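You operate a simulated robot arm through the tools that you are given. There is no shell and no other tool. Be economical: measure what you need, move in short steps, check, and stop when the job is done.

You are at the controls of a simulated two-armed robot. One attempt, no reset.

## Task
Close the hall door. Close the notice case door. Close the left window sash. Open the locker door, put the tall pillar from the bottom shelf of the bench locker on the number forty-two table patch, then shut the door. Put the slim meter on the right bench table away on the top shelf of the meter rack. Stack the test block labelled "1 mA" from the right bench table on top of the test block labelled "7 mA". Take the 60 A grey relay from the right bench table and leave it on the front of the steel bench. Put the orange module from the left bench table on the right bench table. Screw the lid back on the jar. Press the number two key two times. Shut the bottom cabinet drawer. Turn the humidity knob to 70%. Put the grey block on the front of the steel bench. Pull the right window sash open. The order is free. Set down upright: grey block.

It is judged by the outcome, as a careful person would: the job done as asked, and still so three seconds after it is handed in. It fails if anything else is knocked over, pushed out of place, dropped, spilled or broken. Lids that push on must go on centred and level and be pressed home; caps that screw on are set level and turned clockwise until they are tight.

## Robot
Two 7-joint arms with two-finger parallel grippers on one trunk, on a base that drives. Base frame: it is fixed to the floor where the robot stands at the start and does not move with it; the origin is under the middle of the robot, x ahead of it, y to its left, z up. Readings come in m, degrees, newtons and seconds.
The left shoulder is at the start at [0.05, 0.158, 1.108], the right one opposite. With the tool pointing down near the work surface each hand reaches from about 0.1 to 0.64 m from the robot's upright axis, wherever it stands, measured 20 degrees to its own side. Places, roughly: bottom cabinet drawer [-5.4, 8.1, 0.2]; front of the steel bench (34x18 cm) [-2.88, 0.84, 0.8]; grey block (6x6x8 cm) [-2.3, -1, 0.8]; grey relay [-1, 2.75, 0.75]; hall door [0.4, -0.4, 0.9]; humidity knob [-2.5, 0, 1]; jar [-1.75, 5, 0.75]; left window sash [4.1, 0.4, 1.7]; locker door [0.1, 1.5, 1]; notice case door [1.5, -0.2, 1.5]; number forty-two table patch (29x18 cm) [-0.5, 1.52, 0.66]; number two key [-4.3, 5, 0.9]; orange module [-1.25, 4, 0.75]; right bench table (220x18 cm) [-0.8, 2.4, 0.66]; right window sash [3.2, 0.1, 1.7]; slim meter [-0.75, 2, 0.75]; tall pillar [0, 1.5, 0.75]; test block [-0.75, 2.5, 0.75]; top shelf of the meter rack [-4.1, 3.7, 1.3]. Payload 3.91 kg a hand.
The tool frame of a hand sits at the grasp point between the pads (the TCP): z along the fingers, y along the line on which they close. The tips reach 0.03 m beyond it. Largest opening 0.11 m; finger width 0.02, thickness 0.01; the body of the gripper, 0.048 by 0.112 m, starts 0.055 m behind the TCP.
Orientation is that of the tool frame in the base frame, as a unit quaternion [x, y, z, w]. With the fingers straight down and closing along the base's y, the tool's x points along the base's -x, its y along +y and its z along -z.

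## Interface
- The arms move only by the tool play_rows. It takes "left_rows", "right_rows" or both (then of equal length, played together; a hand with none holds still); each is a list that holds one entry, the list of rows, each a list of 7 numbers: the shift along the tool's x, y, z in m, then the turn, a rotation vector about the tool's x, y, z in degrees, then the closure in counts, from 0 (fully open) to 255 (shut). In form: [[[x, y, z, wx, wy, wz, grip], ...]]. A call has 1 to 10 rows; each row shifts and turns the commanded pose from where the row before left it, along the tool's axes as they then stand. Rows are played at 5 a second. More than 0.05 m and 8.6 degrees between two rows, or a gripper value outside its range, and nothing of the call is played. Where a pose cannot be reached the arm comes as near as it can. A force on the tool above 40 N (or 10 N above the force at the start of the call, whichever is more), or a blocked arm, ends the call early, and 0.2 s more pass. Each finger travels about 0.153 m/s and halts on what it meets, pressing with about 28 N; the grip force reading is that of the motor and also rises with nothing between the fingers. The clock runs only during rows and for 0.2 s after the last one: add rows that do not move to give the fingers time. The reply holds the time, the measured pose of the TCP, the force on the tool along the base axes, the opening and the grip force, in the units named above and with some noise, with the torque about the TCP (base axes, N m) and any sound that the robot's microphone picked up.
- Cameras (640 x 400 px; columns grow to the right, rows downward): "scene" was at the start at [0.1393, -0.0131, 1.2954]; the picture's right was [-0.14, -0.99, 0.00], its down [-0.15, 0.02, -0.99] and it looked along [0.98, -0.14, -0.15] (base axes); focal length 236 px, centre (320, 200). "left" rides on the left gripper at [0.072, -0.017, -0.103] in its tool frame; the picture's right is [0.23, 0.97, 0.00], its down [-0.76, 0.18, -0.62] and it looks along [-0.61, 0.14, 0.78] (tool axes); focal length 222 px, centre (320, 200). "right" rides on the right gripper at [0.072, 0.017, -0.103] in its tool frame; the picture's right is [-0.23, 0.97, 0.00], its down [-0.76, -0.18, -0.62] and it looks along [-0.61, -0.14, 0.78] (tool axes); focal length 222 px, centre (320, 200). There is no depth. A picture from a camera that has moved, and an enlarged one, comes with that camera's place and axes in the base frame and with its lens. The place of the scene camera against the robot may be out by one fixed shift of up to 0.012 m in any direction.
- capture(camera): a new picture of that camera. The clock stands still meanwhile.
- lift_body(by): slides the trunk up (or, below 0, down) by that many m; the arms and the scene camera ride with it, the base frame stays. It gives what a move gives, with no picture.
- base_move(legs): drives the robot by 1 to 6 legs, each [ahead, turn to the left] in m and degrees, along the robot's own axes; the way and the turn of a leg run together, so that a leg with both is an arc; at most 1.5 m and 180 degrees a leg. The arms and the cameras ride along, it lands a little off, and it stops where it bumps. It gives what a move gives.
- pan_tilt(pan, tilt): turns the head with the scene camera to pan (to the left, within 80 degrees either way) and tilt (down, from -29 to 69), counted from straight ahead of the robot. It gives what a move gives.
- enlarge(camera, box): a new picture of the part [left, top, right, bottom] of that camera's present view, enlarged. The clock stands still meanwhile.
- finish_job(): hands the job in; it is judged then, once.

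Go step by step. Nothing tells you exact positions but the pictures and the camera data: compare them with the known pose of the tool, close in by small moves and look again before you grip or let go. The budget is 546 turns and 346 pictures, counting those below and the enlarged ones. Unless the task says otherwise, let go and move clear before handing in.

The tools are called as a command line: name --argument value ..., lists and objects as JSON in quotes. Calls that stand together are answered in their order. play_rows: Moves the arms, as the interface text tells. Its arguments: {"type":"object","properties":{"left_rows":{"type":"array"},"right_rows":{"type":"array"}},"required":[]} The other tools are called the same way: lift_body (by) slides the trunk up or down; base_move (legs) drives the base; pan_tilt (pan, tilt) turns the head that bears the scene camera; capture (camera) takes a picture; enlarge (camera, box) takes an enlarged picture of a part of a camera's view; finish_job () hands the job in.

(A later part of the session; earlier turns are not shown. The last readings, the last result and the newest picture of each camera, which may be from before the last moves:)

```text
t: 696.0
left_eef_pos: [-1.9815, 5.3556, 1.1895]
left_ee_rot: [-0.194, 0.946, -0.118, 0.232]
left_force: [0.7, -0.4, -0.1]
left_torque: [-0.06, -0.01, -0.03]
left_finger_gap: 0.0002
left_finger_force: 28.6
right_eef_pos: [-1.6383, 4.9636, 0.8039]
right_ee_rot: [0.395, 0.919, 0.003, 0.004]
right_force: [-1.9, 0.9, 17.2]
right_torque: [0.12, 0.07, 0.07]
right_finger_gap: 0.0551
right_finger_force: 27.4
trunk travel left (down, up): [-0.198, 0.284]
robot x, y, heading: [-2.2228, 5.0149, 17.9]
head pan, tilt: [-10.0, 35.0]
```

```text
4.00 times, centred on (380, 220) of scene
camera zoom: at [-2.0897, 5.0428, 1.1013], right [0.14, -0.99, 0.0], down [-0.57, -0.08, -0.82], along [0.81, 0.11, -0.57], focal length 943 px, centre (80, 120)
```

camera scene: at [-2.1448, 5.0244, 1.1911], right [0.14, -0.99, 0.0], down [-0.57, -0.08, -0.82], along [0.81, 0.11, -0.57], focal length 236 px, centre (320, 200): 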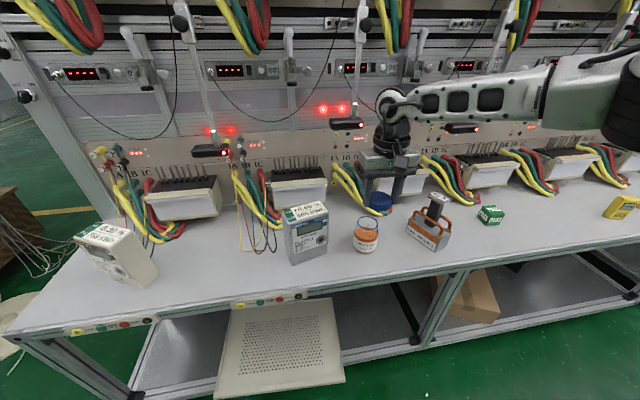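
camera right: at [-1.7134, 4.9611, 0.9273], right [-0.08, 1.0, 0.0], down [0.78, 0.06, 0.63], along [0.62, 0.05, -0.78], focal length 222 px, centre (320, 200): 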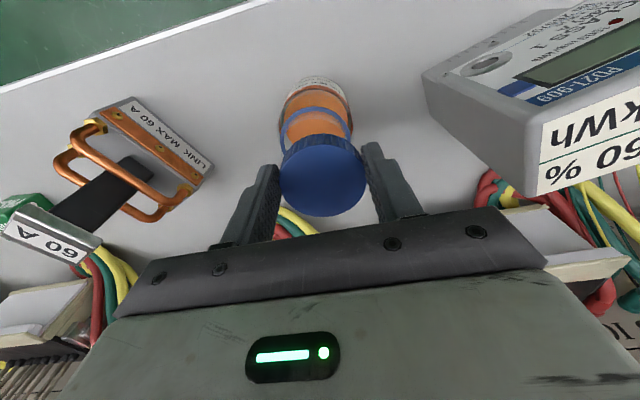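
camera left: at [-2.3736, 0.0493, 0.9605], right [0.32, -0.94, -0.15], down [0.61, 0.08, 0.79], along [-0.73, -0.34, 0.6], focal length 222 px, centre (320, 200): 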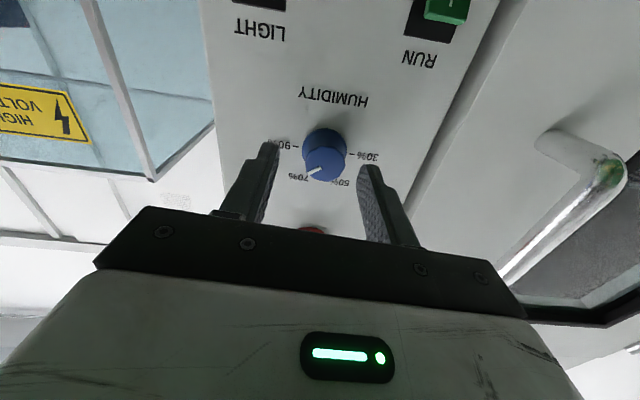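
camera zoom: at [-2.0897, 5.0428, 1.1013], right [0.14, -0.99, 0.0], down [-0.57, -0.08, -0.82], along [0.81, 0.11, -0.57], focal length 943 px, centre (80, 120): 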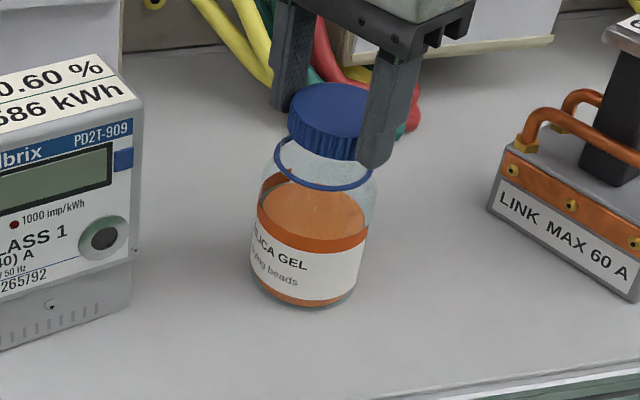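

The jar turned along with the lid. I'll release, wind the hand back, regrip with almost no downward force, and see whether the lid then turns relative to the jar.

play_rows --right_rows '[[[0, 0, 0, 0, 0, 0, 170], [0, 0, 0, 0, 0, 0, 90], [0, 0, 0, 0, 0, -8, 80], [0, 0, 0, 0, 0, -8, 80], [0, 0, 0, 0, 0, -8, 80], [0, 0, 0, 0, 0, -8, 80], [0, 0, 0, 0, 0, -8, 80], [0, 0, 0, 0, 0, -8, 80], [0, 0, 0, 0, 0, -8, 80], [0, 0, 0, 0, 0, -8, 80]]]'

play_rows --right_rows '[[[0, 0, 0, 0, 0, -8, 80], [0, 0, 0, 0, 0, -8, 80], [0, 0, 0, 0, 0, -8, 80], [0, 0, 0, 0, 0, -8, 80], [0, 0, 0, 0, 0, -8, 80], [0, 0, 0, 0, 0, -8, 80], [0, 0, 0, 0, 0, -8, 80], [0, 0, 0, 0, 0, 0, 80]]]'

enlarge --camera "scene" --box '[330, 170, 430, 270]'

```text
t: 698.2
left_eef_pos: [-1.9801, 5.3558, 1.1895]
left_ee_rot: [-0.195, 0.946, -0.117, 0.231]
left_force: [-0.2, 0.1, 0.0]
left_torque: [-0.02, 0.02, 0.03]
left_finger_gap: 0.0
left_finger_force: 28.1
right_eef_pos: [-1.637, 4.9632, 0.8016]
right_ee_rot: [-0.155, 0.988, 0.001, 0.003]
right_force: [-0.3, -0.4, 0.1]
right_torque: [-0.01, -0.01, 0.0]
right_finger_gap: 0.0755
right_finger_force: 0.1
trunk travel left (down, up): [-0.198, 0.284]
robot x, y, heading: [-2.2199, 5.0226, 18.0]
head pan, tilt: [-10.0, 35.0]
```

```text
t: 700.0
left_eef_pos: [-1.9803, 5.3545, 1.1885]
left_ee_rot: [-0.194, 0.946, -0.118, 0.231]
left_force: [-0.1, 0.4, 0.0]
left_torque: [0.01, 0.0, -0.01]
left_finger_gap: 0.0
left_finger_force: 28.0
right_eef_pos: [-1.7711, 4.998, 0.7985]
right_ee_rot: [-0.597, 0.803, -0.004, 0.004]
right_force: [-0.7, -0.1, -0.2]
right_torque: [0.02, 0.01, -0.01]
right_finger_gap: 0.0756
right_finger_force: 0.0
right hand out of reach, approached as far as the arm can: row 4, 5, 6, 7
trunk travel left (down, up): [-0.198, 0.284]
robot x, y, heading: [-2.2181, 5.0162, 17.8]
head pan, tilt: [-10.0, 35.0]
```

```text
4.00 times, centred on (380, 220) of scene
camera zoom: at [-2.0882, 5.0427, 1.1011], right [0.14, -0.99, 0.0], down [-0.57, -0.08, -0.82], along [0.81, 0.11, -0.57], focal length 943 px, centre (80, 120)
```

zoom: 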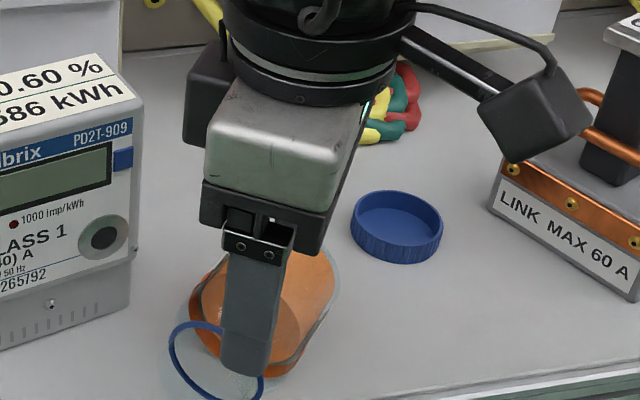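

The hand hit a joint limit and swung, tipping the jar onto its side; the contents seem to be still inside. I'll look carefully before recovering.

lift_body --by 0.15

capture --camera "scene"

enlarge --camera "scene" --box '[320, 180, 460, 290]'

```text
t: 701.7
left_eef_pos: [-1.9811, 5.3553, 1.3381]
left_ee_rot: [-0.195, 0.946, -0.118, 0.23]
left_force: [0.0, -0.2, 0.0]
left_torque: [-0.01, 0.0, -0.01]
left_finger_gap: 0.0001
left_finger_force: 28.6
right_eef_pos: [-1.7695, 4.9982, 0.9488]
right_ee_rot: [-0.596, 0.803, -0.003, 0.005]
right_force: [0.3, -0.3, 1.0]
right_torque: [-0.02, 0.02, -0.03]
right_finger_gap: 0.0755
right_finger_force: 0.0
trunk travel left (down, up): [-0.348, 0.134]
robot x, y, heading: [-2.2207, 5.0176, 18.2]
head pan, tilt: [-10.0, 35.0]
```

```text
93 pictures are left
camera scene: at [-2.0881, 5.0427, 1.251], right [0.14, -0.99, 0.0], down [-0.57, -0.08, -0.82], along [0.81, 0.11, -0.57], focal length 236 px, centre (320, 200)
```

scene: 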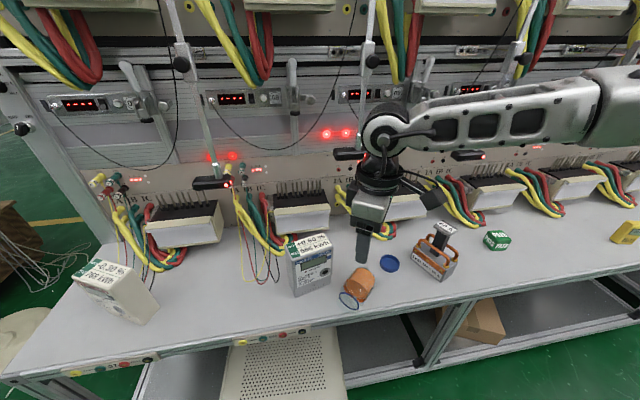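

```text
3.64 times, centred on (390, 235) of scene
camera zoom: at [-2.0881, 5.0427, 1.251], right [0.14, -0.99, 0.0], down [-0.57, -0.08, -0.82], along [0.81, 0.11, -0.57], focal length 858 px, centre (66, 73)
```

zoom: 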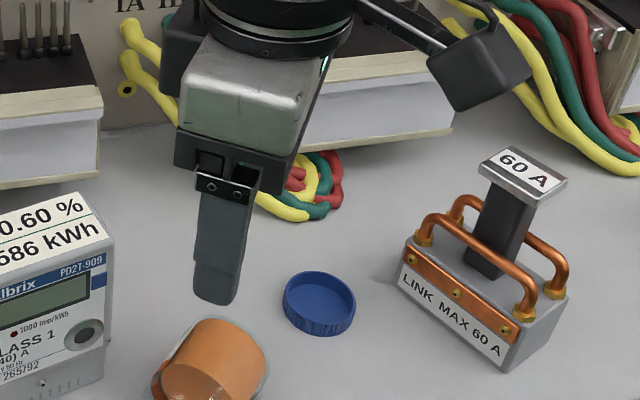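

The jar lies with its mouth toward the robot and the lid upside down beside it. I'll back off, straighten the right hand, and then look at both closely.

base_move --legs '[[-0.3, 0]]'

play_rows --right_rows '[[[0, 0, 0, 0, 0, 8, 255], [0, 0, 0, 0, 0, 8, 255], [0, 0, 0, 0, 0, 8, 255], [0, 0, 0, 0, 0, 8, 255], [0, 0, 0, 0, 0, 8, 255], [0, 0, 0, 0, 0, 8, 255], [0, 0, 0, 0, 0, 8, 255]]]'

enlarge --camera "scene" --box '[300, 130, 420, 230]'

```text
t: 703.8
left_eef_pos: [-2.267, 5.2614, 1.3386]
left_ee_rot: [-0.193, 0.946, -0.119, 0.23]
left_force: [0.4, 0.4, 0.2]
left_torque: [0.01, 0.0, 0.0]
left_finger_gap: 0.0
left_finger_force: 28.5
right_eef_pos: [-2.0579, 4.9049, 0.9484]
right_ee_rot: [-0.595, 0.804, -0.003, 0.005]
right_force: [-0.3, 1.0, -0.6]
right_torque: [-0.01, -0.02, -0.03]
right_finger_gap: 0.0755
right_finger_force: 0.0
trunk travel left (down, up): [-0.348, 0.134]
robot x, y, heading: [-2.5077, 4.9243, 17.8]
head pan, tilt: [-10.0, 35.0]
```

```text
t: 705.4
left_eef_pos: [-2.2664, 5.2614, 1.3399]
left_ee_rot: [-0.193, 0.946, -0.118, 0.23]
left_force: [-0.1, 0.5, 0.3]
left_torque: [0.03, -0.03, 0.01]
left_finger_gap: 0.0
left_finger_force: 27.6
right_eef_pos: [-2.0582, 4.9047, 0.948]
right_ee_rot: [-0.147, 0.989, -0.001, 0.006]
right_force: [0.1, -0.7, 0.6]
right_torque: [0.01, 0.0, -0.03]
right_finger_gap: 0.0003
right_finger_force: 27.8
trunk travel left (down, up): [-0.348, 0.134]
robot x, y, heading: [-2.5078, 4.9232, 17.9]
head pan, tilt: [-10.0, 35.0]
```

```text
4.00 times, centred on (360, 180) of scene
camera zoom: at [-2.3752, 4.9492, 1.2511], right [0.14, -0.99, 0.0], down [-0.57, -0.08, -0.82], along [0.81, 0.11, -0.57], focal length 943 px, centre (160, 280)
```

zoom: 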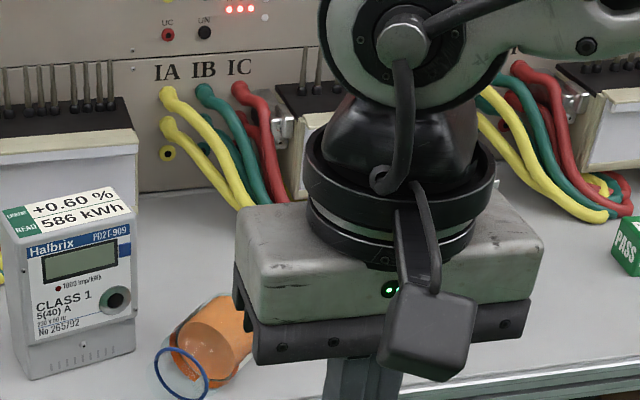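

capture --camera "right"

```text
90 pictures are left
camera right: at [-2.1313, 4.8998, 1.0513], right [-0.07, 1.0, 0.0], down [0.77, 0.05, 0.63], along [0.63, 0.04, -0.78], focal length 222 px, centre (320, 200)
```

right: 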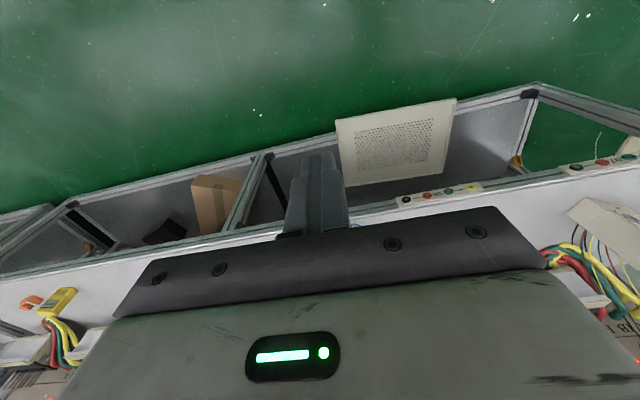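

I'll first re-lay the jar squarely with its mouth toward the robot: yaw the open right hand 44° to match the jar's axis, then move in and look.

play_rows --right_rows '[[[0, 0, 0, 0, 0, 8, 30], [0, 0, 0, 0, 0, 8, 30], [0, 0, 0, 0, 0, 8, 30], [0, 0, 0, 0, 0, 8, 30], [0, 0, 0, 0, 0, 8, 30], [0, 0, 0, 0, 0, 4, 30]]]'

base_move --legs '[[0.22, 0]]'

capture --camera "right"

```text
t: 706.8
left_eef_pos: [-2.2671, 5.2628, 1.3385]
left_ee_rot: [-0.193, 0.946, -0.119, 0.23]
left_force: [0.4, -0.3, -0.8]
left_torque: [0.0, 0.02, -0.01]
left_finger_gap: 0.0
left_finger_force: 28.0
right_eef_pos: [-2.0586, 4.9032, 0.9475]
right_ee_rot: [0.235, 0.972, 0.001, 0.006]
right_force: [-0.3, -0.6, 1.4]
right_torque: [0.02, 0.0, -0.02]
right_finger_gap: 0.097
right_finger_force: 0.0
trunk travel left (down, up): [-0.348, 0.134]
robot x, y, heading: [-2.504, 4.9291, 17.8]
head pan, tilt: [-10.0, 35.0]
```

```text
t: 708.5
left_eef_pos: [-2.059, 5.331, 1.3391]
left_ee_rot: [-0.195, 0.946, -0.118, 0.23]
left_force: [-0.4, 0.6, 0.4]
left_torque: [-0.01, 0.0, 0.01]
left_finger_gap: 0.0
left_finger_force: 27.9
right_eef_pos: [-1.8472, 4.9753, 0.9476]
right_ee_rot: [0.23, 0.973, 0.0, 0.005]
right_force: [0.5, 0.9, 0.2]
right_torque: [-0.01, 0.02, 0.02]
right_finger_gap: 0.0972
right_finger_force: 0.2
trunk travel left (down, up): [-0.348, 0.134]
robot x, y, heading: [-2.3027, 4.9899, 18.3]
head pan, tilt: [-10.0, 35.0]
```

```text
89 pictures are left
camera right: at [-1.9041, 5.0228, 1.051], right [0.64, 0.77, 0.01], down [0.59, -0.5, 0.63], along [0.49, -0.4, -0.78], focal length 222 px, centre (320, 200)
```

right: 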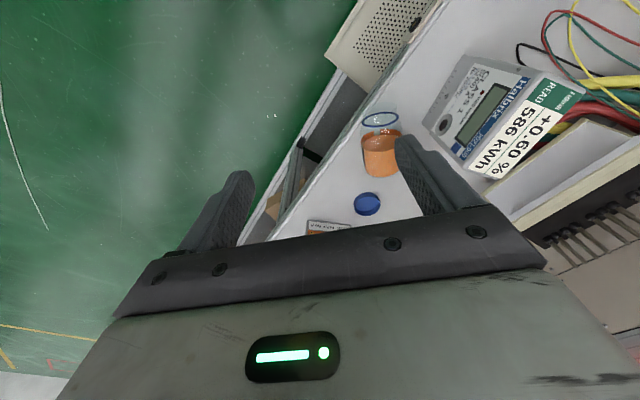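

The jar's axis lines up with the hand. Moving 4 cm closer and over the jar's middle.

base_move --legs '[[0.04, 0]]'

play_rows --right_rows '[[[-0.035, 0.019, 0, 0, 0, 0, 30], [-0.035, 0.019, 0, 0, 0, 0, 30], [-0.034, 0.019, 0, 0, 0, 0, 30], [0, 0, 0, 0, 0, 0, 30]]]'

lift_body --by -0.1

capture --camera "right"

```text
t: 709.4
left_eef_pos: [-2.0204, 5.3416, 1.3388]
left_ee_rot: [-0.195, 0.946, -0.118, 0.231]
left_force: [-0.2, 0.4, -0.4]
left_torque: [-0.01, 0.01, -0.01]
left_finger_gap: 0.0
left_finger_force: 28.0
right_eef_pos: [-1.8097, 4.9876, 0.9471]
right_ee_rot: [0.231, 0.973, 0.001, 0.004]
right_force: [-0.4, -0.2, 0.1]
right_torque: [0.0, 0.02, 0.03]
right_finger_gap: 0.097
right_finger_force: 0.1
trunk travel left (down, up): [-0.348, 0.134]
robot x, y, heading: [-2.2625, 5.0071, 18.2]
head pan, tilt: [-10.0, 35.0]
```

```text
t: 710.4
left_eef_pos: [-2.0212, 5.3434, 1.3392]
left_ee_rot: [-0.196, 0.946, -0.117, 0.231]
left_force: [0.3, -0.5, 0.0]
left_torque: [0.02, -0.02, -0.02]
left_finger_gap: 0.0001
left_finger_force: 28.0
right_eef_pos: [-1.7039, 4.9742, 0.9534]
right_ee_rot: [0.232, 0.973, 0.002, 0.006]
right_force: [0.0, -0.1, -0.3]
right_torque: [0.0, -0.06, 0.02]
right_finger_gap: 0.097
right_finger_force: 0.0
right hand out of reach, approached as far as the arm can: row 3
trunk travel left (down, up): [-0.348, 0.134]
robot x, y, heading: [-2.2616, 5.0075, 18.3]
head pan, tilt: [-10.0, 35.0]
```

```text
t: 711.7
left_eef_pos: [-2.0237, 5.3427, 1.2384]
left_ee_rot: [-0.195, 0.946, -0.118, 0.231]
left_force: [0.3, -0.6, 0.0]
left_torque: [0.0, -0.01, 0.03]
left_finger_gap: 0.0001
left_finger_force: 27.9
right_eef_pos: [-1.7042, 4.9742, 0.8533]
right_ee_rot: [0.231, 0.973, 0.002, 0.005]
right_force: [-0.6, 0.6, 0.6]
right_torque: [-0.02, 0.01, -0.02]
right_finger_gap: 0.0971
right_finger_force: 0.0
trunk travel left (down, up): [-0.248, 0.234]
robot x, y, heading: [-2.2635, 5.0036, 18.0]
head pan, tilt: [-10.0, 35.0]
```

```text
88 pictures are left
camera right: at [-1.7611, 5.0229, 0.9577], right [0.64, 0.77, 0.01], down [0.59, -0.5, 0.63], along [0.49, -0.4, -0.78], focal length 222 px, centre (320, 200)
```

right: 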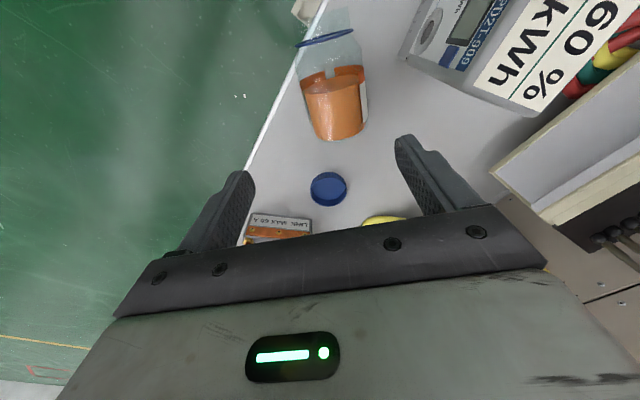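

play_rows --right_rows '[[[0, 0.019, 0, 0, 0, 0, 30], [0, 0, 0, 0, 0, 0, 30]]]'

lift_body --by -0.1

capture --camera "right"

```text
t: 712.3
left_eef_pos: [-2.0222, 5.3415, 1.2391]
left_ee_rot: [-0.195, 0.946, -0.118, 0.231]
left_force: [0.3, 0.2, 0.9]
left_torque: [0.02, -0.01, -0.01]
left_finger_gap: 0.0
left_finger_force: 27.7
right_eef_pos: [-1.7047, 4.9753, 0.8551]
right_ee_rot: [0.231, 0.973, 0.003, 0.005]
right_force: [-0.6, -1.4, -1.1]
right_torque: [0.02, -0.01, -0.02]
right_finger_gap: 0.0971
right_finger_force: 0.1
right hand out of reach, approached as far as the arm can: row 1
trunk travel left (down, up): [-0.248, 0.234]
robot x, y, heading: [-2.26, 5.0059, 18.2]
head pan, tilt: [-10.0, 35.0]
```

```text
t: 713.6
left_eef_pos: [-2.0216, 5.3427, 1.1397]
left_ee_rot: [-0.195, 0.946, -0.118, 0.231]
left_force: [0.1, 0.1, 0.4]
left_torque: [-0.02, 0.01, 0.04]
left_finger_gap: 0.0001
left_finger_force: 28.0
right_eef_pos: [-1.7037, 4.9748, 0.7539]
right_ee_rot: [0.23, 0.973, 0.003, 0.005]
right_force: [-0.1, -0.9, -0.2]
right_torque: [-0.02, -0.02, 0.02]
right_finger_gap: 0.097
right_finger_force: 0.0
trunk travel left (down, up): [-0.148, 0.334]
robot x, y, heading: [-2.264, 5.0039, 18.1]
head pan, tilt: [-10.0, 35.0]
```

```text
87 pictures are left
camera right: at [-1.761, 5.0229, 0.8577], right [0.64, 0.77, 0.01], down [0.59, -0.5, 0.63], along [0.49, -0.4, -0.78], focal length 222 px, centre (320, 200)
```

right: 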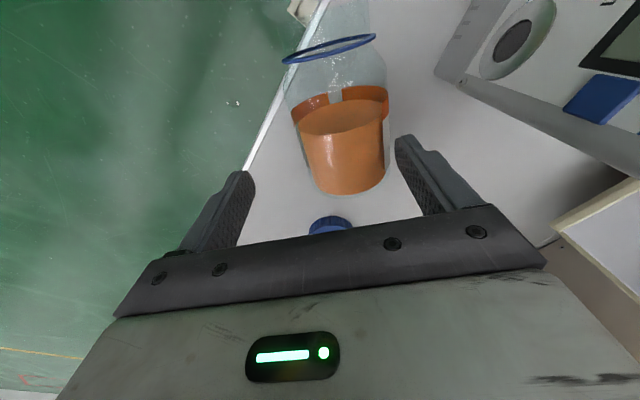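

lift_body --by 0.05

base_move --legs '[[0.03, 0]]'

lift_body --by -0.045

capture --camera "right"

```text
t: 714.5
left_eef_pos: [-2.0222, 5.3428, 1.1882]
left_ee_rot: [-0.195, 0.946, -0.117, 0.231]
left_force: [-0.5, 0.4, 0.1]
left_torque: [0.01, -0.03, 0.01]
left_finger_gap: 0.0
left_finger_force: 28.4
right_eef_pos: [-1.7031, 4.9752, 0.8042]
right_ee_rot: [0.231, 0.973, 0.002, 0.006]
right_force: [-0.3, -0.2, 0.1]
right_torque: [0.0, 0.01, 0.02]
right_finger_gap: 0.0969
right_finger_force: 0.0
trunk travel left (down, up): [-0.198, 0.284]
robot x, y, heading: [-2.2602, 5.0035, 18.1]
head pan, tilt: [-10.0, 35.0]
```

```text
t: 715.4
left_eef_pos: [-1.9935, 5.3517, 1.1903]
left_ee_rot: [-0.196, 0.946, -0.118, 0.231]
left_force: [0.1, -0.9, -0.3]
left_torque: [-0.02, -0.02, -0.02]
left_finger_gap: 0.0
left_finger_force: 28.2
right_eef_pos: [-1.6762, 4.9831, 0.8029]
right_ee_rot: [0.231, 0.973, 0.002, 0.006]
right_force: [0.4, 0.1, 0.8]
right_torque: [-0.01, -0.01, 0.0]
right_finger_gap: 0.0972
right_finger_force: 0.0
trunk travel left (down, up): [-0.198, 0.284]
robot x, y, heading: [-2.231, 5.0126, 17.8]
head pan, tilt: [-10.0, 35.0]
```

```text
t: 716.2
left_eef_pos: [-1.9944, 5.3516, 1.1445]
left_ee_rot: [-0.194, 0.946, -0.118, 0.232]
left_force: [-0.2, -0.7, 0.2]
left_torque: [-0.02, -0.02, -0.01]
left_finger_gap: 0.0
left_finger_force: 27.5
right_eef_pos: [-1.6753, 4.9833, 0.7578]
right_ee_rot: [0.231, 0.973, 0.003, 0.006]
right_force: [0.2, -0.4, 0.1]
right_torque: [-0.02, 0.0, -0.01]
right_finger_gap: 0.0972
right_finger_force: 0.0
trunk travel left (down, up): [-0.153, 0.329]
robot x, y, heading: [-2.2324, 5.0159, 18.2]
head pan, tilt: [-10.0, 35.0]
```

```text
86 pictures are left
camera right: at [-1.7331, 5.0319, 0.8627], right [0.64, 0.77, 0.01], down [0.59, -0.5, 0.63], along [0.49, -0.4, -0.78], focal length 222 px, centre (320, 200)
```

right: 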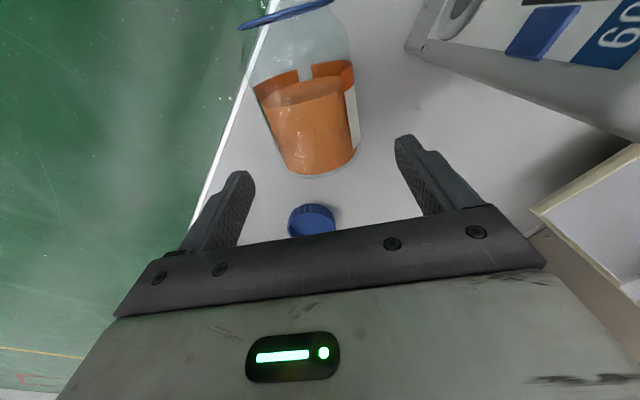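

Now aligned with the jar's body. Lowering and gripping gently.

lift_body --by -0.055

play_rows --right_rows '[[[0, 0, 0, 0, 0, 0, 90], [0, 0, 0, 0, 0, 0, 140], [0, 0, 0, 0, 0, 0, 255], [0, 0, 0, 0, 0, 0, 255]]]'

lift_body --by 0.06

capture --camera "right"

```text
t: 717.2
left_eef_pos: [-1.9942, 5.3523, 1.0901]
left_ee_rot: [-0.195, 0.946, -0.118, 0.232]
left_force: [0.2, 0.6, 0.3]
left_torque: [-0.01, 0.0, -0.02]
left_finger_gap: 0.0
left_finger_force: 28.6
right_eef_pos: [-1.6764, 4.9848, 0.7038]
right_ee_rot: [0.231, 0.973, 0.001, 0.006]
right_force: [-0.6, 0.0, -0.3]
right_torque: [-0.01, 0.0, 0.02]
right_finger_gap: 0.0971
right_finger_force: 0.0
trunk travel left (down, up): [-0.098, 0.384]
robot x, y, heading: [-2.2349, 5.0148, 18.2]
head pan, tilt: [-10.0, 35.0]
```

```text
t: 718.2
left_eef_pos: [-1.994, 5.3519, 1.089]
left_ee_rot: [-0.195, 0.946, -0.118, 0.232]
left_force: [-0.5, 0.2, 0.1]
left_torque: [0.03, 0.03, -0.01]
left_finger_gap: 0.0
left_finger_force: 28.3
right_eef_pos: [-1.6758, 4.9841, 0.7051]
right_ee_rot: [0.23, 0.973, 0.002, 0.006]
right_force: [0.0, 0.6, 1.5]
right_torque: [0.06, 0.12, -0.08]
right_finger_gap: 0.0655
right_finger_force: 27.5
trunk travel left (down, up): [-0.098, 0.384]
robot x, y, heading: [-2.2317, 5.0114, 18.1]
head pan, tilt: [-10.0, 35.0]
```

```text
t: 719.2
left_eef_pos: [-1.9938, 5.3522, 1.1502]
left_ee_rot: [-0.194, 0.946, -0.118, 0.23]
left_force: [-0.2, 0.9, -0.3]
left_torque: [0.01, 0.02, 0.02]
left_finger_gap: 0.0001
left_finger_force: 28.0
right_eef_pos: [-1.675, 4.9831, 0.7633]
right_ee_rot: [0.231, 0.973, 0.002, 0.005]
right_force: [0.3, -0.3, -2.5]
right_torque: [-0.02, -0.08, -0.01]
right_finger_gap: 0.0654
right_finger_force: 28.0
trunk travel left (down, up): [-0.158, 0.324]
robot x, y, heading: [-2.2324, 5.0142, 17.9]
head pan, tilt: [-10.0, 35.0]
```

```text
85 pictures are left
camera right: at [-1.7329, 5.0319, 0.8673], right [0.64, 0.77, 0.01], down [0.59, -0.5, 0.63], along [0.49, -0.4, -0.78], focal length 222 px, centre (320, 200)
```

right: 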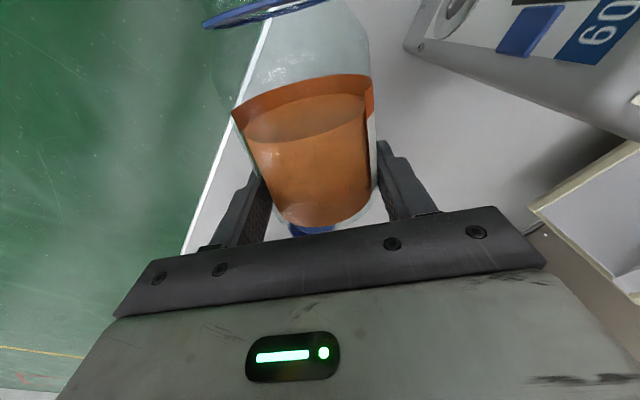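

The jar is held horizontally. I'll lift it clear, back off a little, and rotate it so its mouth points straight at the robot.

lift_body --by 0.12

base_move --legs '[[-0.1, 0]]'

play_rows --right_rows '[[[0, 0, 0, 0, 0, -8, 255], [0, 0, 0, 0, 0, -8, 255], [0, 0, 0, 0, 0, -8, 255], [0, 0, 0, 0, 0, -8, 255], [0, 0, 0, 0, 0, -8, 255], [0, 0, 0, 0, 0, -4, 255]]]'

enlarge --camera "scene" --box '[240, 130, 480, 290]'

```text
t: 720.7
left_eef_pos: [-1.9918, 5.3522, 1.2692]
left_ee_rot: [-0.196, 0.946, -0.117, 0.231]
left_force: [0.0, 0.6, 1.0]
left_torque: [-0.03, -0.03, 0.03]
left_finger_gap: 0.0
left_finger_force: 27.9
right_eef_pos: [-1.6758, 4.9846, 0.883]
right_ee_rot: [0.23, 0.973, 0.003, 0.006]
right_force: [-0.4, 0.2, -1.7]
right_torque: [-0.07, -0.08, -0.03]
right_finger_gap: 0.0652
right_finger_force: 27.5
trunk travel left (down, up): [-0.278, 0.204]
robot x, y, heading: [-2.235, 5.0137, 18.0]
head pan, tilt: [-10.0, 35.0]
```

```text
t: 721.9
left_eef_pos: [-2.0893, 5.3202, 1.2699]
left_ee_rot: [-0.194, 0.946, -0.118, 0.232]
left_force: [0.1, -0.9, -0.1]
left_torque: [0.03, 0.01, -0.02]
left_finger_gap: 0.0003
left_finger_force: 28.0
right_eef_pos: [-1.7727, 4.9518, 0.8843]
right_ee_rot: [0.232, 0.973, 0.003, 0.006]
right_force: [0.4, -0.6, -2.1]
right_torque: [-0.04, -0.08, 0.03]
right_finger_gap: 0.0654
right_finger_force: 28.2
trunk travel left (down, up): [-0.278, 0.204]
robot x, y, heading: [-2.3307, 4.9815, 18.2]
head pan, tilt: [-10.0, 35.0]
```

```text
t: 723.2
left_eef_pos: [-2.0883, 5.3208, 1.2683]
left_ee_rot: [-0.195, 0.946, -0.118, 0.231]
left_force: [0.6, 1.0, 0.5]
left_torque: [-0.02, 0.01, 0.01]
left_finger_gap: 0.0001
left_finger_force: 27.9
right_eef_pos: [-1.7725, 4.9525, 0.8847]
right_ee_rot: [-0.151, 0.988, 0.0, 0.007]
right_force: [0.3, 0.1, -2.6]
right_torque: [-0.01, -0.09, -0.03]
right_finger_gap: 0.0653
right_finger_force: 27.6
trunk travel left (down, up): [-0.278, 0.204]
robot x, y, heading: [-2.3277, 4.9825, 18.0]
head pan, tilt: [-10.0, 35.0]
```

```text
2.50 times, centred on (360, 210) of scene
camera zoom: at [-2.1963, 5.0079, 1.181], right [0.14, -0.99, 0.0], down [-0.57, -0.08, -0.82], along [0.81, 0.12, -0.57], focal length 590 px, centre (220, 175)
```

zoom: 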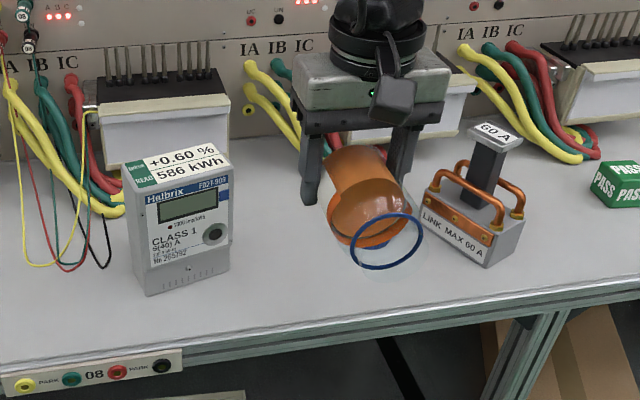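

The mouth now faces the robot. I'll drive in and lay it on the clear patch of table.

base_move --legs '[[0.14, 0]]'

lift_body --by -0.16

lift_body --by -0.016

lift_body --by -0.004

```text
t: 724.6
left_eef_pos: [-1.9555, 5.3632, 1.2689]
left_ee_rot: [-0.194, 0.946, -0.118, 0.231]
left_force: [1.3, -0.2, 0.0]
left_torque: [0.0, 0.03, 0.01]
left_finger_gap: 0.0001
left_finger_force: 27.8
right_eef_pos: [-1.6386, 4.9963, 0.884]
right_ee_rot: [-0.149, 0.989, 0.0, 0.006]
right_force: [-0.4, 0.2, -2.6]
right_torque: [0.05, -0.09, -0.02]
right_finger_gap: 0.0651
right_finger_force: 27.7
trunk travel left (down, up): [-0.278, 0.204]
robot x, y, heading: [-2.197, 5.0246, 18.0]
head pan, tilt: [-10.0, 35.0]
```

```text
t: 726.4
left_eef_pos: [-1.9555, 5.3645, 1.1088]
left_ee_rot: [-0.194, 0.946, -0.118, 0.231]
left_force: [-0.5, 0.0, 0.5]
left_torque: [0.02, 0.06, 0.01]
left_finger_gap: 0.0003
left_finger_force: 27.6
right_eef_pos: [-1.6392, 4.994, 0.7232]
right_ee_rot: [-0.149, 0.989, 0.0, 0.007]
right_force: [0.5, 0.1, -2.6]
right_torque: [0.01, -0.09, 0.0]
right_finger_gap: 0.0656
right_finger_force: 28.0
trunk travel left (down, up): [-0.118, 0.364]
robot x, y, heading: [-2.1968, 5.0249, 17.9]
head pan, tilt: [-10.0, 35.0]
```

```text
t: 727.0
left_eef_pos: [-1.9555, 5.3635, 1.0924]
left_ee_rot: [-0.194, 0.946, -0.119, 0.231]
left_force: [-0.4, 0.4, 0.2]
left_torque: [-0.03, -0.02, -0.01]
left_finger_gap: 0.0
left_finger_force: 28.1
right_eef_pos: [-1.6396, 4.9939, 0.7079]
right_ee_rot: [-0.149, 0.989, 0.0, 0.006]
right_force: [0.2, 0.3, -2.3]
right_torque: [0.04, -0.07, -0.01]
right_finger_gap: 0.0653
right_finger_force: 28.0
trunk travel left (down, up): [-0.102, 0.38]
robot x, y, heading: [-2.196, 5.0262, 18.1]
head pan, tilt: [-10.0, 35.0]
```

```text
t: 727.6
left_eef_pos: [-1.9556, 5.3635, 1.0891]
left_ee_rot: [-0.195, 0.946, -0.119, 0.23]
left_force: [0.0, 0.6, 0.1]
left_torque: [0.03, 0.0, 0.02]
left_finger_gap: 0.0
left_finger_force: 27.6
right_eef_pos: [-1.6399, 4.9952, 0.7031]
right_ee_rot: [-0.149, 0.989, 0.0, 0.005]
right_force: [0.5, 0.7, -1.9]
right_torque: [0.05, -0.07, 0.02]
right_finger_gap: 0.0648
right_finger_force: 28.3
trunk travel left (down, up): [-0.098, 0.384]
robot x, y, heading: [-2.1963, 5.0294, 17.8]
head pan, tilt: [-10.0, 35.0]
```

lift_body --by -0.003

play_rows --right_rows '[[[0, 0, 0, 0, 0, 0, 170], [0, 0, 0, 0, 0, 0, 80], [0, 0, 0, 0, 0, 0, 40], [0, 0, 0, 0, 0, 0, 40]]]'

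lift_body --by 0.18

base_move --legs '[[-0.35, 0]]'

enlarge --camera "scene" --box '[240, 100, 480, 260]'

```text
t: 728.1
left_eef_pos: [-1.9562, 5.364, 1.0866]
left_ee_rot: [-0.193, 0.946, -0.118, 0.231]
left_force: [0.0, 0.0, -0.3]
left_torque: [0.02, -0.02, -0.01]
left_finger_gap: 0.0
left_finger_force: 27.9
right_eef_pos: [-1.6403, 4.9953, 0.704]
right_ee_rot: [-0.148, 0.989, 0.002, 0.007]
right_force: [1.0, -1.0, 13.4]
right_torque: [-0.14, 0.69, -0.05]
right_finger_gap: 0.0651
right_finger_force: 28.2
trunk travel left (down, up): [-0.095, 0.387]
robot x, y, heading: [-2.1976, 5.0246, 17.7]
head pan, tilt: [-10.0, 35.0]
```

```text
t: 729.1
left_eef_pos: [-1.9566, 5.3633, 1.0863]
left_ee_rot: [-0.194, 0.946, -0.119, 0.232]
left_force: [0.0, -0.3, 0.1]
left_torque: [0.0, 0.0, 0.0]
left_finger_gap: 0.0
left_finger_force: 28.4
right_eef_pos: [-1.6388, 4.9953, 0.7007]
right_ee_rot: [-0.15, 0.989, 0.0, 0.006]
right_force: [-0.2, -0.2, 0.4]
right_torque: [-0.02, 0.02, -0.03]
right_finger_gap: 0.0925
right_finger_force: 0.1
trunk travel left (down, up): [-0.095, 0.387]
robot x, y, heading: [-2.2002, 5.0273, 18.2]
head pan, tilt: [-10.0, 35.0]
```

```text
t: 731.1
left_eef_pos: [-1.9566, 5.3638, 1.2654]
left_ee_rot: [-0.194, 0.946, -0.119, 0.231]
left_force: [0.7, -0.6, 0.2]
left_torque: [-0.03, 0.0, -0.03]
left_finger_gap: 0.0003
left_finger_force: 27.6
right_eef_pos: [-1.6393, 4.9937, 0.8806]
right_ee_rot: [-0.149, 0.989, 0.001, 0.006]
right_force: [0.0, -0.2, 0.1]
right_torque: [0.0, 0.01, -0.01]
right_finger_gap: 0.0929
right_finger_force: 0.0
trunk travel left (down, up): [-0.275, 0.207]
robot x, y, heading: [-2.1949, 5.0284, 18.1]
head pan, tilt: [-10.0, 35.0]
```

```text
t: 733.4
left_eef_pos: [-2.2884, 5.2545, 1.2657]
left_ee_rot: [-0.192, 0.946, -0.119, 0.231]
left_force: [0.2, -0.6, -0.8]
left_torque: [-0.02, 0.0, 0.02]
left_finger_gap: 0.0
left_finger_force: 28.5
right_eef_pos: [-1.9722, 4.8858, 0.8814]
right_ee_rot: [-0.148, 0.989, 0.0, 0.006]
right_force: [-0.2, -0.5, -0.7]
right_torque: [0.02, 0.01, -0.02]
right_finger_gap: 0.0925
right_finger_force: 0.2
trunk travel left (down, up): [-0.275, 0.207]
robot x, y, heading: [-2.5256, 4.9216, 17.7]
head pan, tilt: [-10.0, 35.0]
```

```text
2.50 times, centred on (360, 180) of scene
camera zoom: at [-2.3973, 4.9426, 1.1781], right [0.14, -0.99, 0.0], down [-0.57, -0.08, -0.82], along [0.81, 0.11, -0.57], focal length 590 px, centre (220, 250)
```

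zoom: 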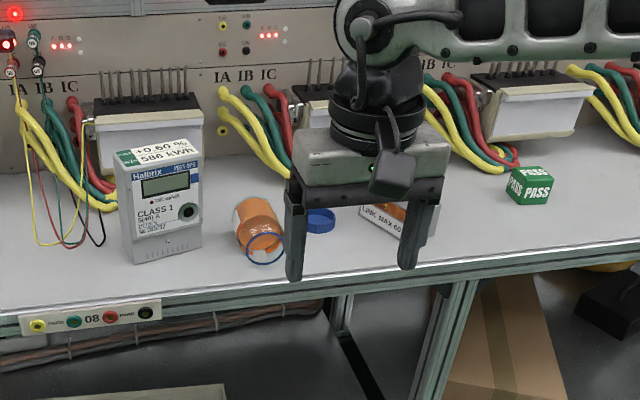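

The jar lies with its mouth at the table edge facing me. Next I'll pitch the right hand up toward level (raising it as it turns) so it can grip the jar from the mouth end.

play_rows --right_rows '[[[0, 0, -0.012, 0, -8, 0, 40], [-0.002, 0, -0.012, 0, -8, 0, 40], [-0.004, 0, -0.011, 0, -8, 0, 40], [-0.005, 0, -0.011, 0, -8, 0, 40], [-0.006, 0, -0.01, 0, -8, 0, 40], [-0.008, 0, -0.009, 0, -8, 0, 40], [-0.009, 0, -0.008, 0, -8, 0, 40], [-0.01, 0, -0.006, 0, -8, 0, 40], [-0.011, 0, -0.004, 0, -6, 0, 40]]]'

capture --camera "scene"

```text
t: 735.4
left_eef_pos: [-2.2876, 5.2533, 1.2667]
left_ee_rot: [-0.194, 0.946, -0.118, 0.23]
left_force: [0.4, -0.3, 0.3]
left_torque: [-0.01, -0.01, 0.02]
left_finger_gap: 0.0001
left_finger_force: 27.9
right_eef_pos: [-1.9715, 4.8867, 0.9892]
right_ee_rot: [-0.12, 0.806, 0.085, 0.573]
right_force: [-0.4, 0.3, 0.1]
right_torque: [-0.04, 0.0, -0.04]
right_finger_gap: 0.0925
right_finger_force: 0.1
trunk travel left (down, up): [-0.275, 0.207]
robot x, y, heading: [-2.5318, 4.9152, 17.8]
head pan, tilt: [-10.0, 35.0]
```

```text
82 pictures are left
camera scene: at [-2.397, 4.9427, 1.1781], right [0.14, -0.99, 0.0], down [-0.57, -0.08, -0.82], along [0.81, 0.11, -0.57], focal length 236 px, centre (320, 200)
```

scene: 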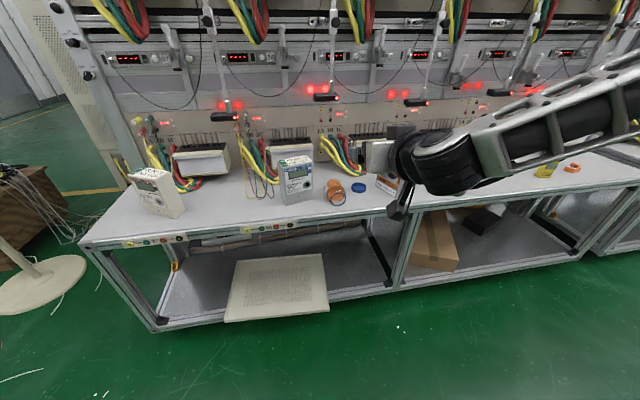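

Pitch is 19° now. Lowering the trunk to the bottom, then looking at the jar mouth from the hand.

lift_body --by -0.272

base_move --legs '[[0.12, 0]]'

capture --camera "right"

capture --camera "scene"

```text
t: 738.1
left_eef_pos: [-2.2877, 5.2546, 0.9928]
left_ee_rot: [-0.193, 0.946, -0.118, 0.231]
left_force: [0.8, -0.6, -0.4]
left_torque: [0.04, 0.01, 0.0]
left_finger_gap: 0.0
left_finger_force: 28.1
right_eef_pos: [-1.9722, 4.8848, 0.7161]
right_ee_rot: [-0.12, 0.806, 0.084, 0.573]
right_force: [0.3, -0.6, 0.5]
right_torque: [0.0, -0.01, 0.01]
right_finger_gap: 0.0927
right_finger_force: 0.0
trunk travel left (down, up): [-0.003, 0.479]
robot x, y, heading: [-2.5304, 4.9182, 18.0]
head pan, tilt: [-10.0, 35.0]
```

```text
t: 739.4
left_eef_pos: [-2.176, 5.2912, 0.9938]
left_ee_rot: [-0.192, 0.946, -0.119, 0.231]
left_force: [0.1, 0.0, 0.3]
left_torque: [-0.02, 0.02, 0.01]
left_finger_gap: 0.0
left_finger_force: 28.1
right_eef_pos: [-1.8593, 4.9219, 0.7171]
right_ee_rot: [-0.121, 0.807, 0.084, 0.572]
right_force: [0.7, 0.0, -0.2]
right_torque: [-0.01, 0.0, -0.02]
right_finger_gap: 0.0928
right_finger_force: 0.0
trunk travel left (down, up): [-0.003, 0.479]
robot x, y, heading: [-2.4155, 4.9548, 17.8]
head pan, tilt: [-10.0, 35.0]
```

```text
81 pictures are left
camera right: at [-1.9778, 4.9035, 0.6833], right [-0.21, 0.95, 0.21], down [-0.27, -0.27, 0.93], along [0.94, 0.14, 0.31], focal length 222 px, centre (320, 200)
```

right: 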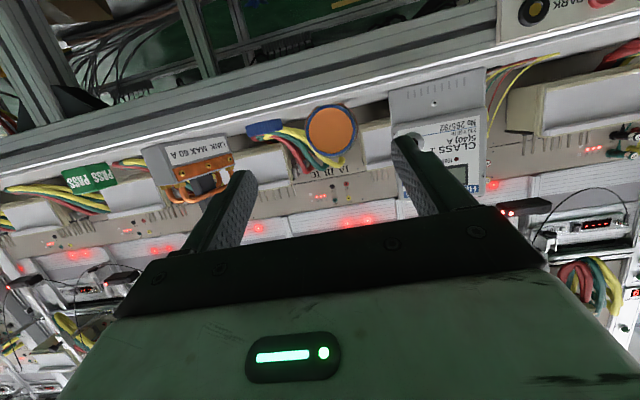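

```text
80 pictures are left
camera scene: at [-2.2838, 4.9792, 0.9061], right [0.14, -0.99, 0.0], down [-0.57, -0.08, -0.82], along [0.81, 0.11, -0.57], focal length 236 px, centre (320, 200)
```

scene: 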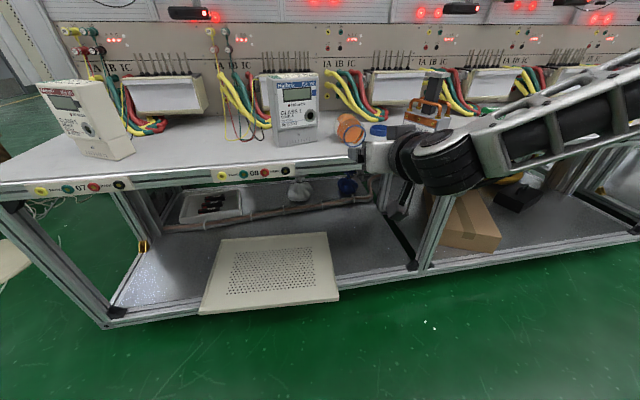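

The mouth is dead ahead, 7 mm left and slightly lower. Adjusting, then driving in 0.1 m.

play_rows --right_rows '[[[0.014, 0.007, 0.005, 0, 0, 0, 20], [0, 0, 0, 0, 0, 0, 20]]]'

base_move --legs '[[0.1, 0]]'

capture --camera "right"

enlarge --camera "scene" --box '[280, 90, 480, 220]'

```text
t: 740.0
left_eef_pos: [-2.1742, 5.2922, 0.9953]
left_ee_rot: [-0.193, 0.946, -0.119, 0.232]
left_force: [0.0, 0.0, 0.2]
left_torque: [-0.02, 0.01, 0.04]
left_finger_gap: 0.0001
left_finger_force: 28.0
right_eef_pos: [-1.8606, 4.9292, 0.7018]
right_ee_rot: [-0.121, 0.807, 0.084, 0.573]
right_force: [-0.2, -0.7, -0.2]
right_torque: [0.0, 0.02, 0.0]
right_finger_gap: 0.1015
right_finger_force: 0.1
trunk travel left (down, up): [-0.003, 0.479]
robot x, y, heading: [-2.4151, 4.956, 18.4]
head pan, tilt: [-10.0, 35.0]
```

```text
t: 741.1
left_eef_pos: [-2.0812, 5.3223, 0.9953]
left_ee_rot: [-0.194, 0.946, -0.118, 0.232]
left_force: [-0.4, 0.3, 0.3]
left_torque: [-0.01, 0.01, -0.01]
left_finger_gap: 0.0
left_finger_force: 28.5
right_eef_pos: [-1.7666, 4.9604, 0.7027]
right_ee_rot: [-0.12, 0.807, 0.084, 0.572]
right_force: [0.8, -0.5, -0.4]
right_torque: [0.03, 0.02, 0.0]
right_finger_gap: 0.1018
right_finger_force: 0.1
trunk travel left (down, up): [-0.003, 0.479]
robot x, y, heading: [-2.3211, 4.9872, 17.7]
head pan, tilt: [-10.0, 35.0]
```

```text
79 pictures are left
camera right: at [-1.8857, 4.9412, 0.6689], right [-0.21, 0.95, 0.21], down [-0.27, -0.27, 0.93], along [0.94, 0.14, 0.31], focal length 222 px, centre (320, 200)
```

right: 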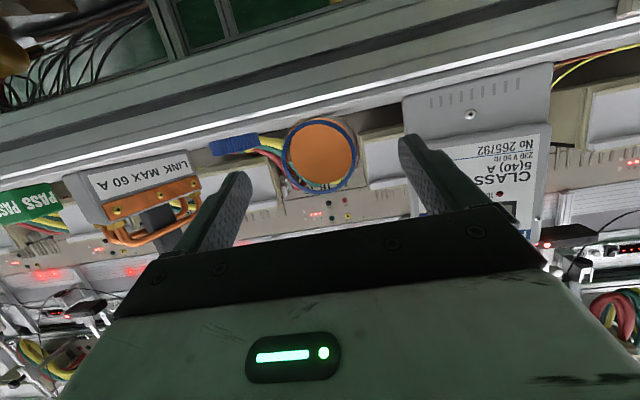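

```text
3.08 times, centred on (380, 155) of scene
camera zoom: at [-2.1896, 5.0097, 0.9061], right [0.14, -0.99, 0.0], down [-0.57, -0.08, -0.82], along [0.81, 0.11, -0.57], focal length 726 px, centre (135, 338)
```

zoom: 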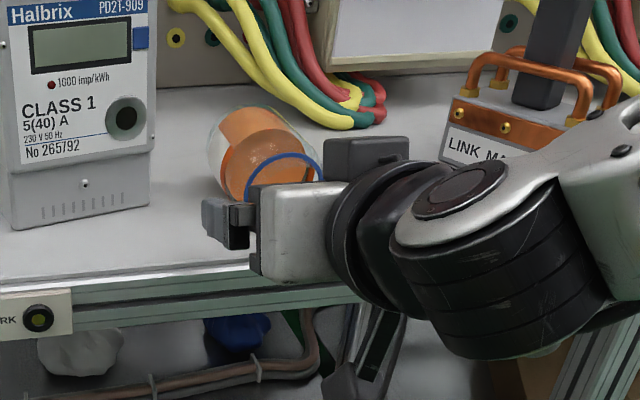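

The mouth is centred in the hand. Narrowing slightly and advancing 7.5 cm.

play_rows --right_rows '[[[0, 0, 0, 0, 0, 0, 48], [0, 0, 0, 0, 0, 0, 48]]]'

base_move --legs '[[0.075, 0]]'

capture --camera "right"

enlarge --camera "scene" --box '[280, 110, 480, 240]'

```text
t: 741.7
left_eef_pos: [-2.0812, 5.321, 0.9942]
left_ee_rot: [-0.192, 0.946, -0.119, 0.231]
left_force: [-0.7, 1.4, 0.1]
left_torque: [-0.01, 0.0, 0.01]
left_finger_gap: 0.0001
left_finger_force: 28.2
right_eef_pos: [-1.7652, 4.9599, 0.7026]
right_ee_rot: [-0.122, 0.807, 0.085, 0.572]
right_force: [-0.2, 0.3, 0.6]
right_torque: [-0.03, 0.01, 0.01]
right_finger_gap: 0.089
right_finger_force: 0.2
trunk travel left (down, up): [-0.003, 0.479]
robot x, y, heading: [-2.3251, 4.9873, 18.4]
head pan, tilt: [-10.0, 35.0]
```

```text
t: 742.8
left_eef_pos: [-2.0106, 5.3449, 0.9928]
left_ee_rot: [-0.192, 0.946, -0.12, 0.232]
left_force: [-0.1, -0.2, 0.0]
left_torque: [0.02, -0.03, 0.0]
left_finger_gap: 0.0
left_finger_force: 28.7
right_eef_pos: [-1.6957, 4.9827, 0.7022]
right_ee_rot: [-0.121, 0.807, 0.084, 0.572]
right_force: [0.1, -0.4, 0.3]
right_torque: [-0.02, 0.01, 0.02]
right_finger_gap: 0.0893
right_finger_force: 0.0
trunk travel left (down, up): [-0.003, 0.479]
robot x, y, heading: [-2.2526, 5.0088, 17.8]
head pan, tilt: [-10.0, 35.0]
```

```text
77 pictures are left
camera right: at [-1.8152, 4.9637, 0.6689], right [-0.21, 0.95, 0.21], down [-0.27, -0.27, 0.93], along [0.94, 0.14, 0.31], focal length 222 px, centre (320, 200)
```

right: 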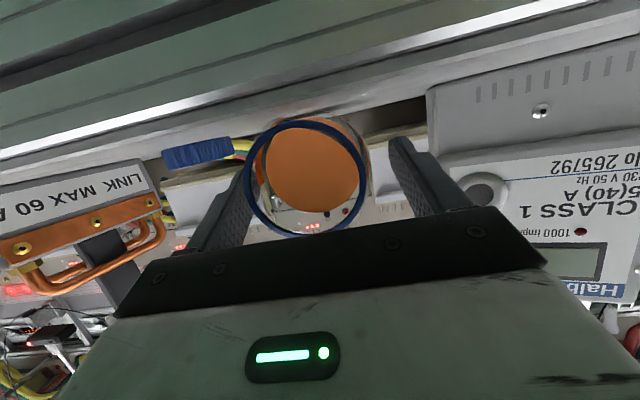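

```text
3.08 times, centred on (380, 175) of scene
camera zoom: at [-2.1192, 5.0324, 0.9061], right [0.14, -0.99, 0.0], down [-0.57, -0.08, -0.82], along [0.81, 0.11, -0.57], focal length 726 px, centre (135, 277)
```

zoom: 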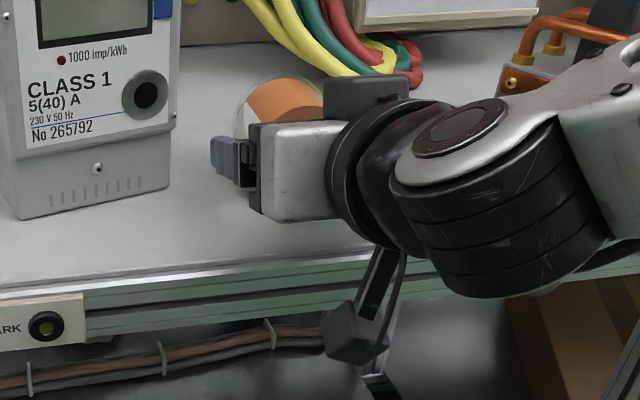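

The fingers straddle the jar. A 6 mm correction to the right, then grip.

play_rows --right_rows '[[[0, -0.006, 0, 0, 0, 0, 48], [0, 0, 0, 0, 0, 0, 110], [0, 0, 0, 0, 0, 0, 255], [0, 0, 0, 0, 0, 0, 255]]]'

lift_body --by 0.12

capture --camera "right"

enlarge --camera "scene" --box '[280, 110, 480, 240]'

```text
t: 743.8
left_eef_pos: [-2.0109, 5.3444, 0.994]
left_ee_rot: [-0.192, 0.946, -0.12, 0.232]
left_force: [-0.3, 0.0, -0.3]
left_torque: [-0.02, -0.01, -0.01]
left_finger_gap: 0.0
left_finger_force: 27.3
right_eef_pos: [-1.6941, 4.9769, 0.7019]
right_ee_rot: [-0.122, 0.806, 0.085, 0.573]
right_force: [-0.4, 1.4, 1.3]
right_torque: [0.05, -0.03, 0.07]
right_finger_gap: 0.0655
right_finger_force: 26.9
trunk travel left (down, up): [-0.003, 0.479]
robot x, y, heading: [-2.2523, 5.0096, 18.1]
head pan, tilt: [-10.0, 35.0]
```

```text
t: 745.2
left_eef_pos: [-2.0105, 5.3442, 1.1139]
left_ee_rot: [-0.193, 0.946, -0.119, 0.232]
left_force: [0.7, 0.2, -0.6]
left_torque: [-0.01, 0.01, 0.0]
left_finger_gap: 0.0
left_finger_force: 27.7
right_eef_pos: [-1.6927, 4.9768, 0.821]
right_ee_rot: [-0.122, 0.807, 0.085, 0.572]
right_force: [-0.1, 0.1, -2.4]
right_torque: [-0.03, 0.08, -0.03]
right_finger_gap: 0.0655
right_finger_force: 27.7
trunk travel left (down, up): [-0.123, 0.359]
robot x, y, heading: [-2.2493, 5.0103, 18.1]
head pan, tilt: [-10.0, 35.0]
```

```text
75 pictures are left
camera right: at [-1.8131, 4.9579, 0.7881], right [-0.21, 0.95, 0.21], down [-0.27, -0.27, 0.93], along [0.94, 0.14, 0.31], focal length 222 px, centre (320, 200)
```

right: 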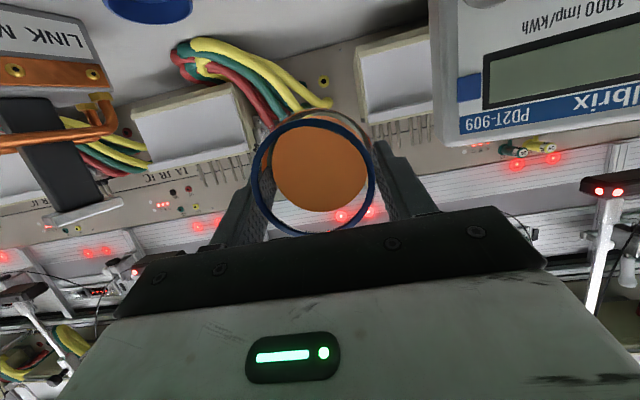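

```text
3.08 times, centred on (380, 175) of scene
camera zoom: at [-2.1189, 5.0324, 1.026], right [0.14, -0.99, 0.0], down [-0.57, -0.08, -0.82], along [0.81, 0.11, -0.57], focal length 726 px, centre (135, 277)
```

zoom: 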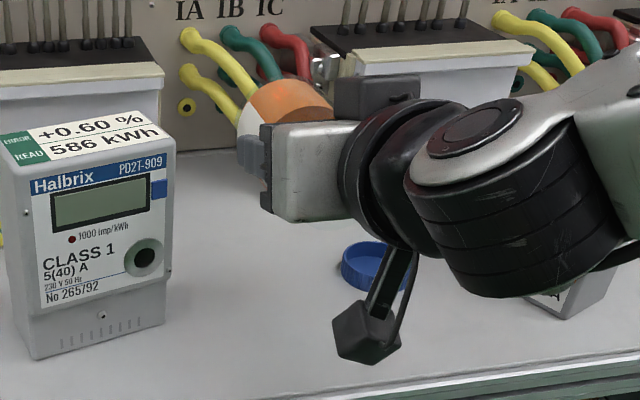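

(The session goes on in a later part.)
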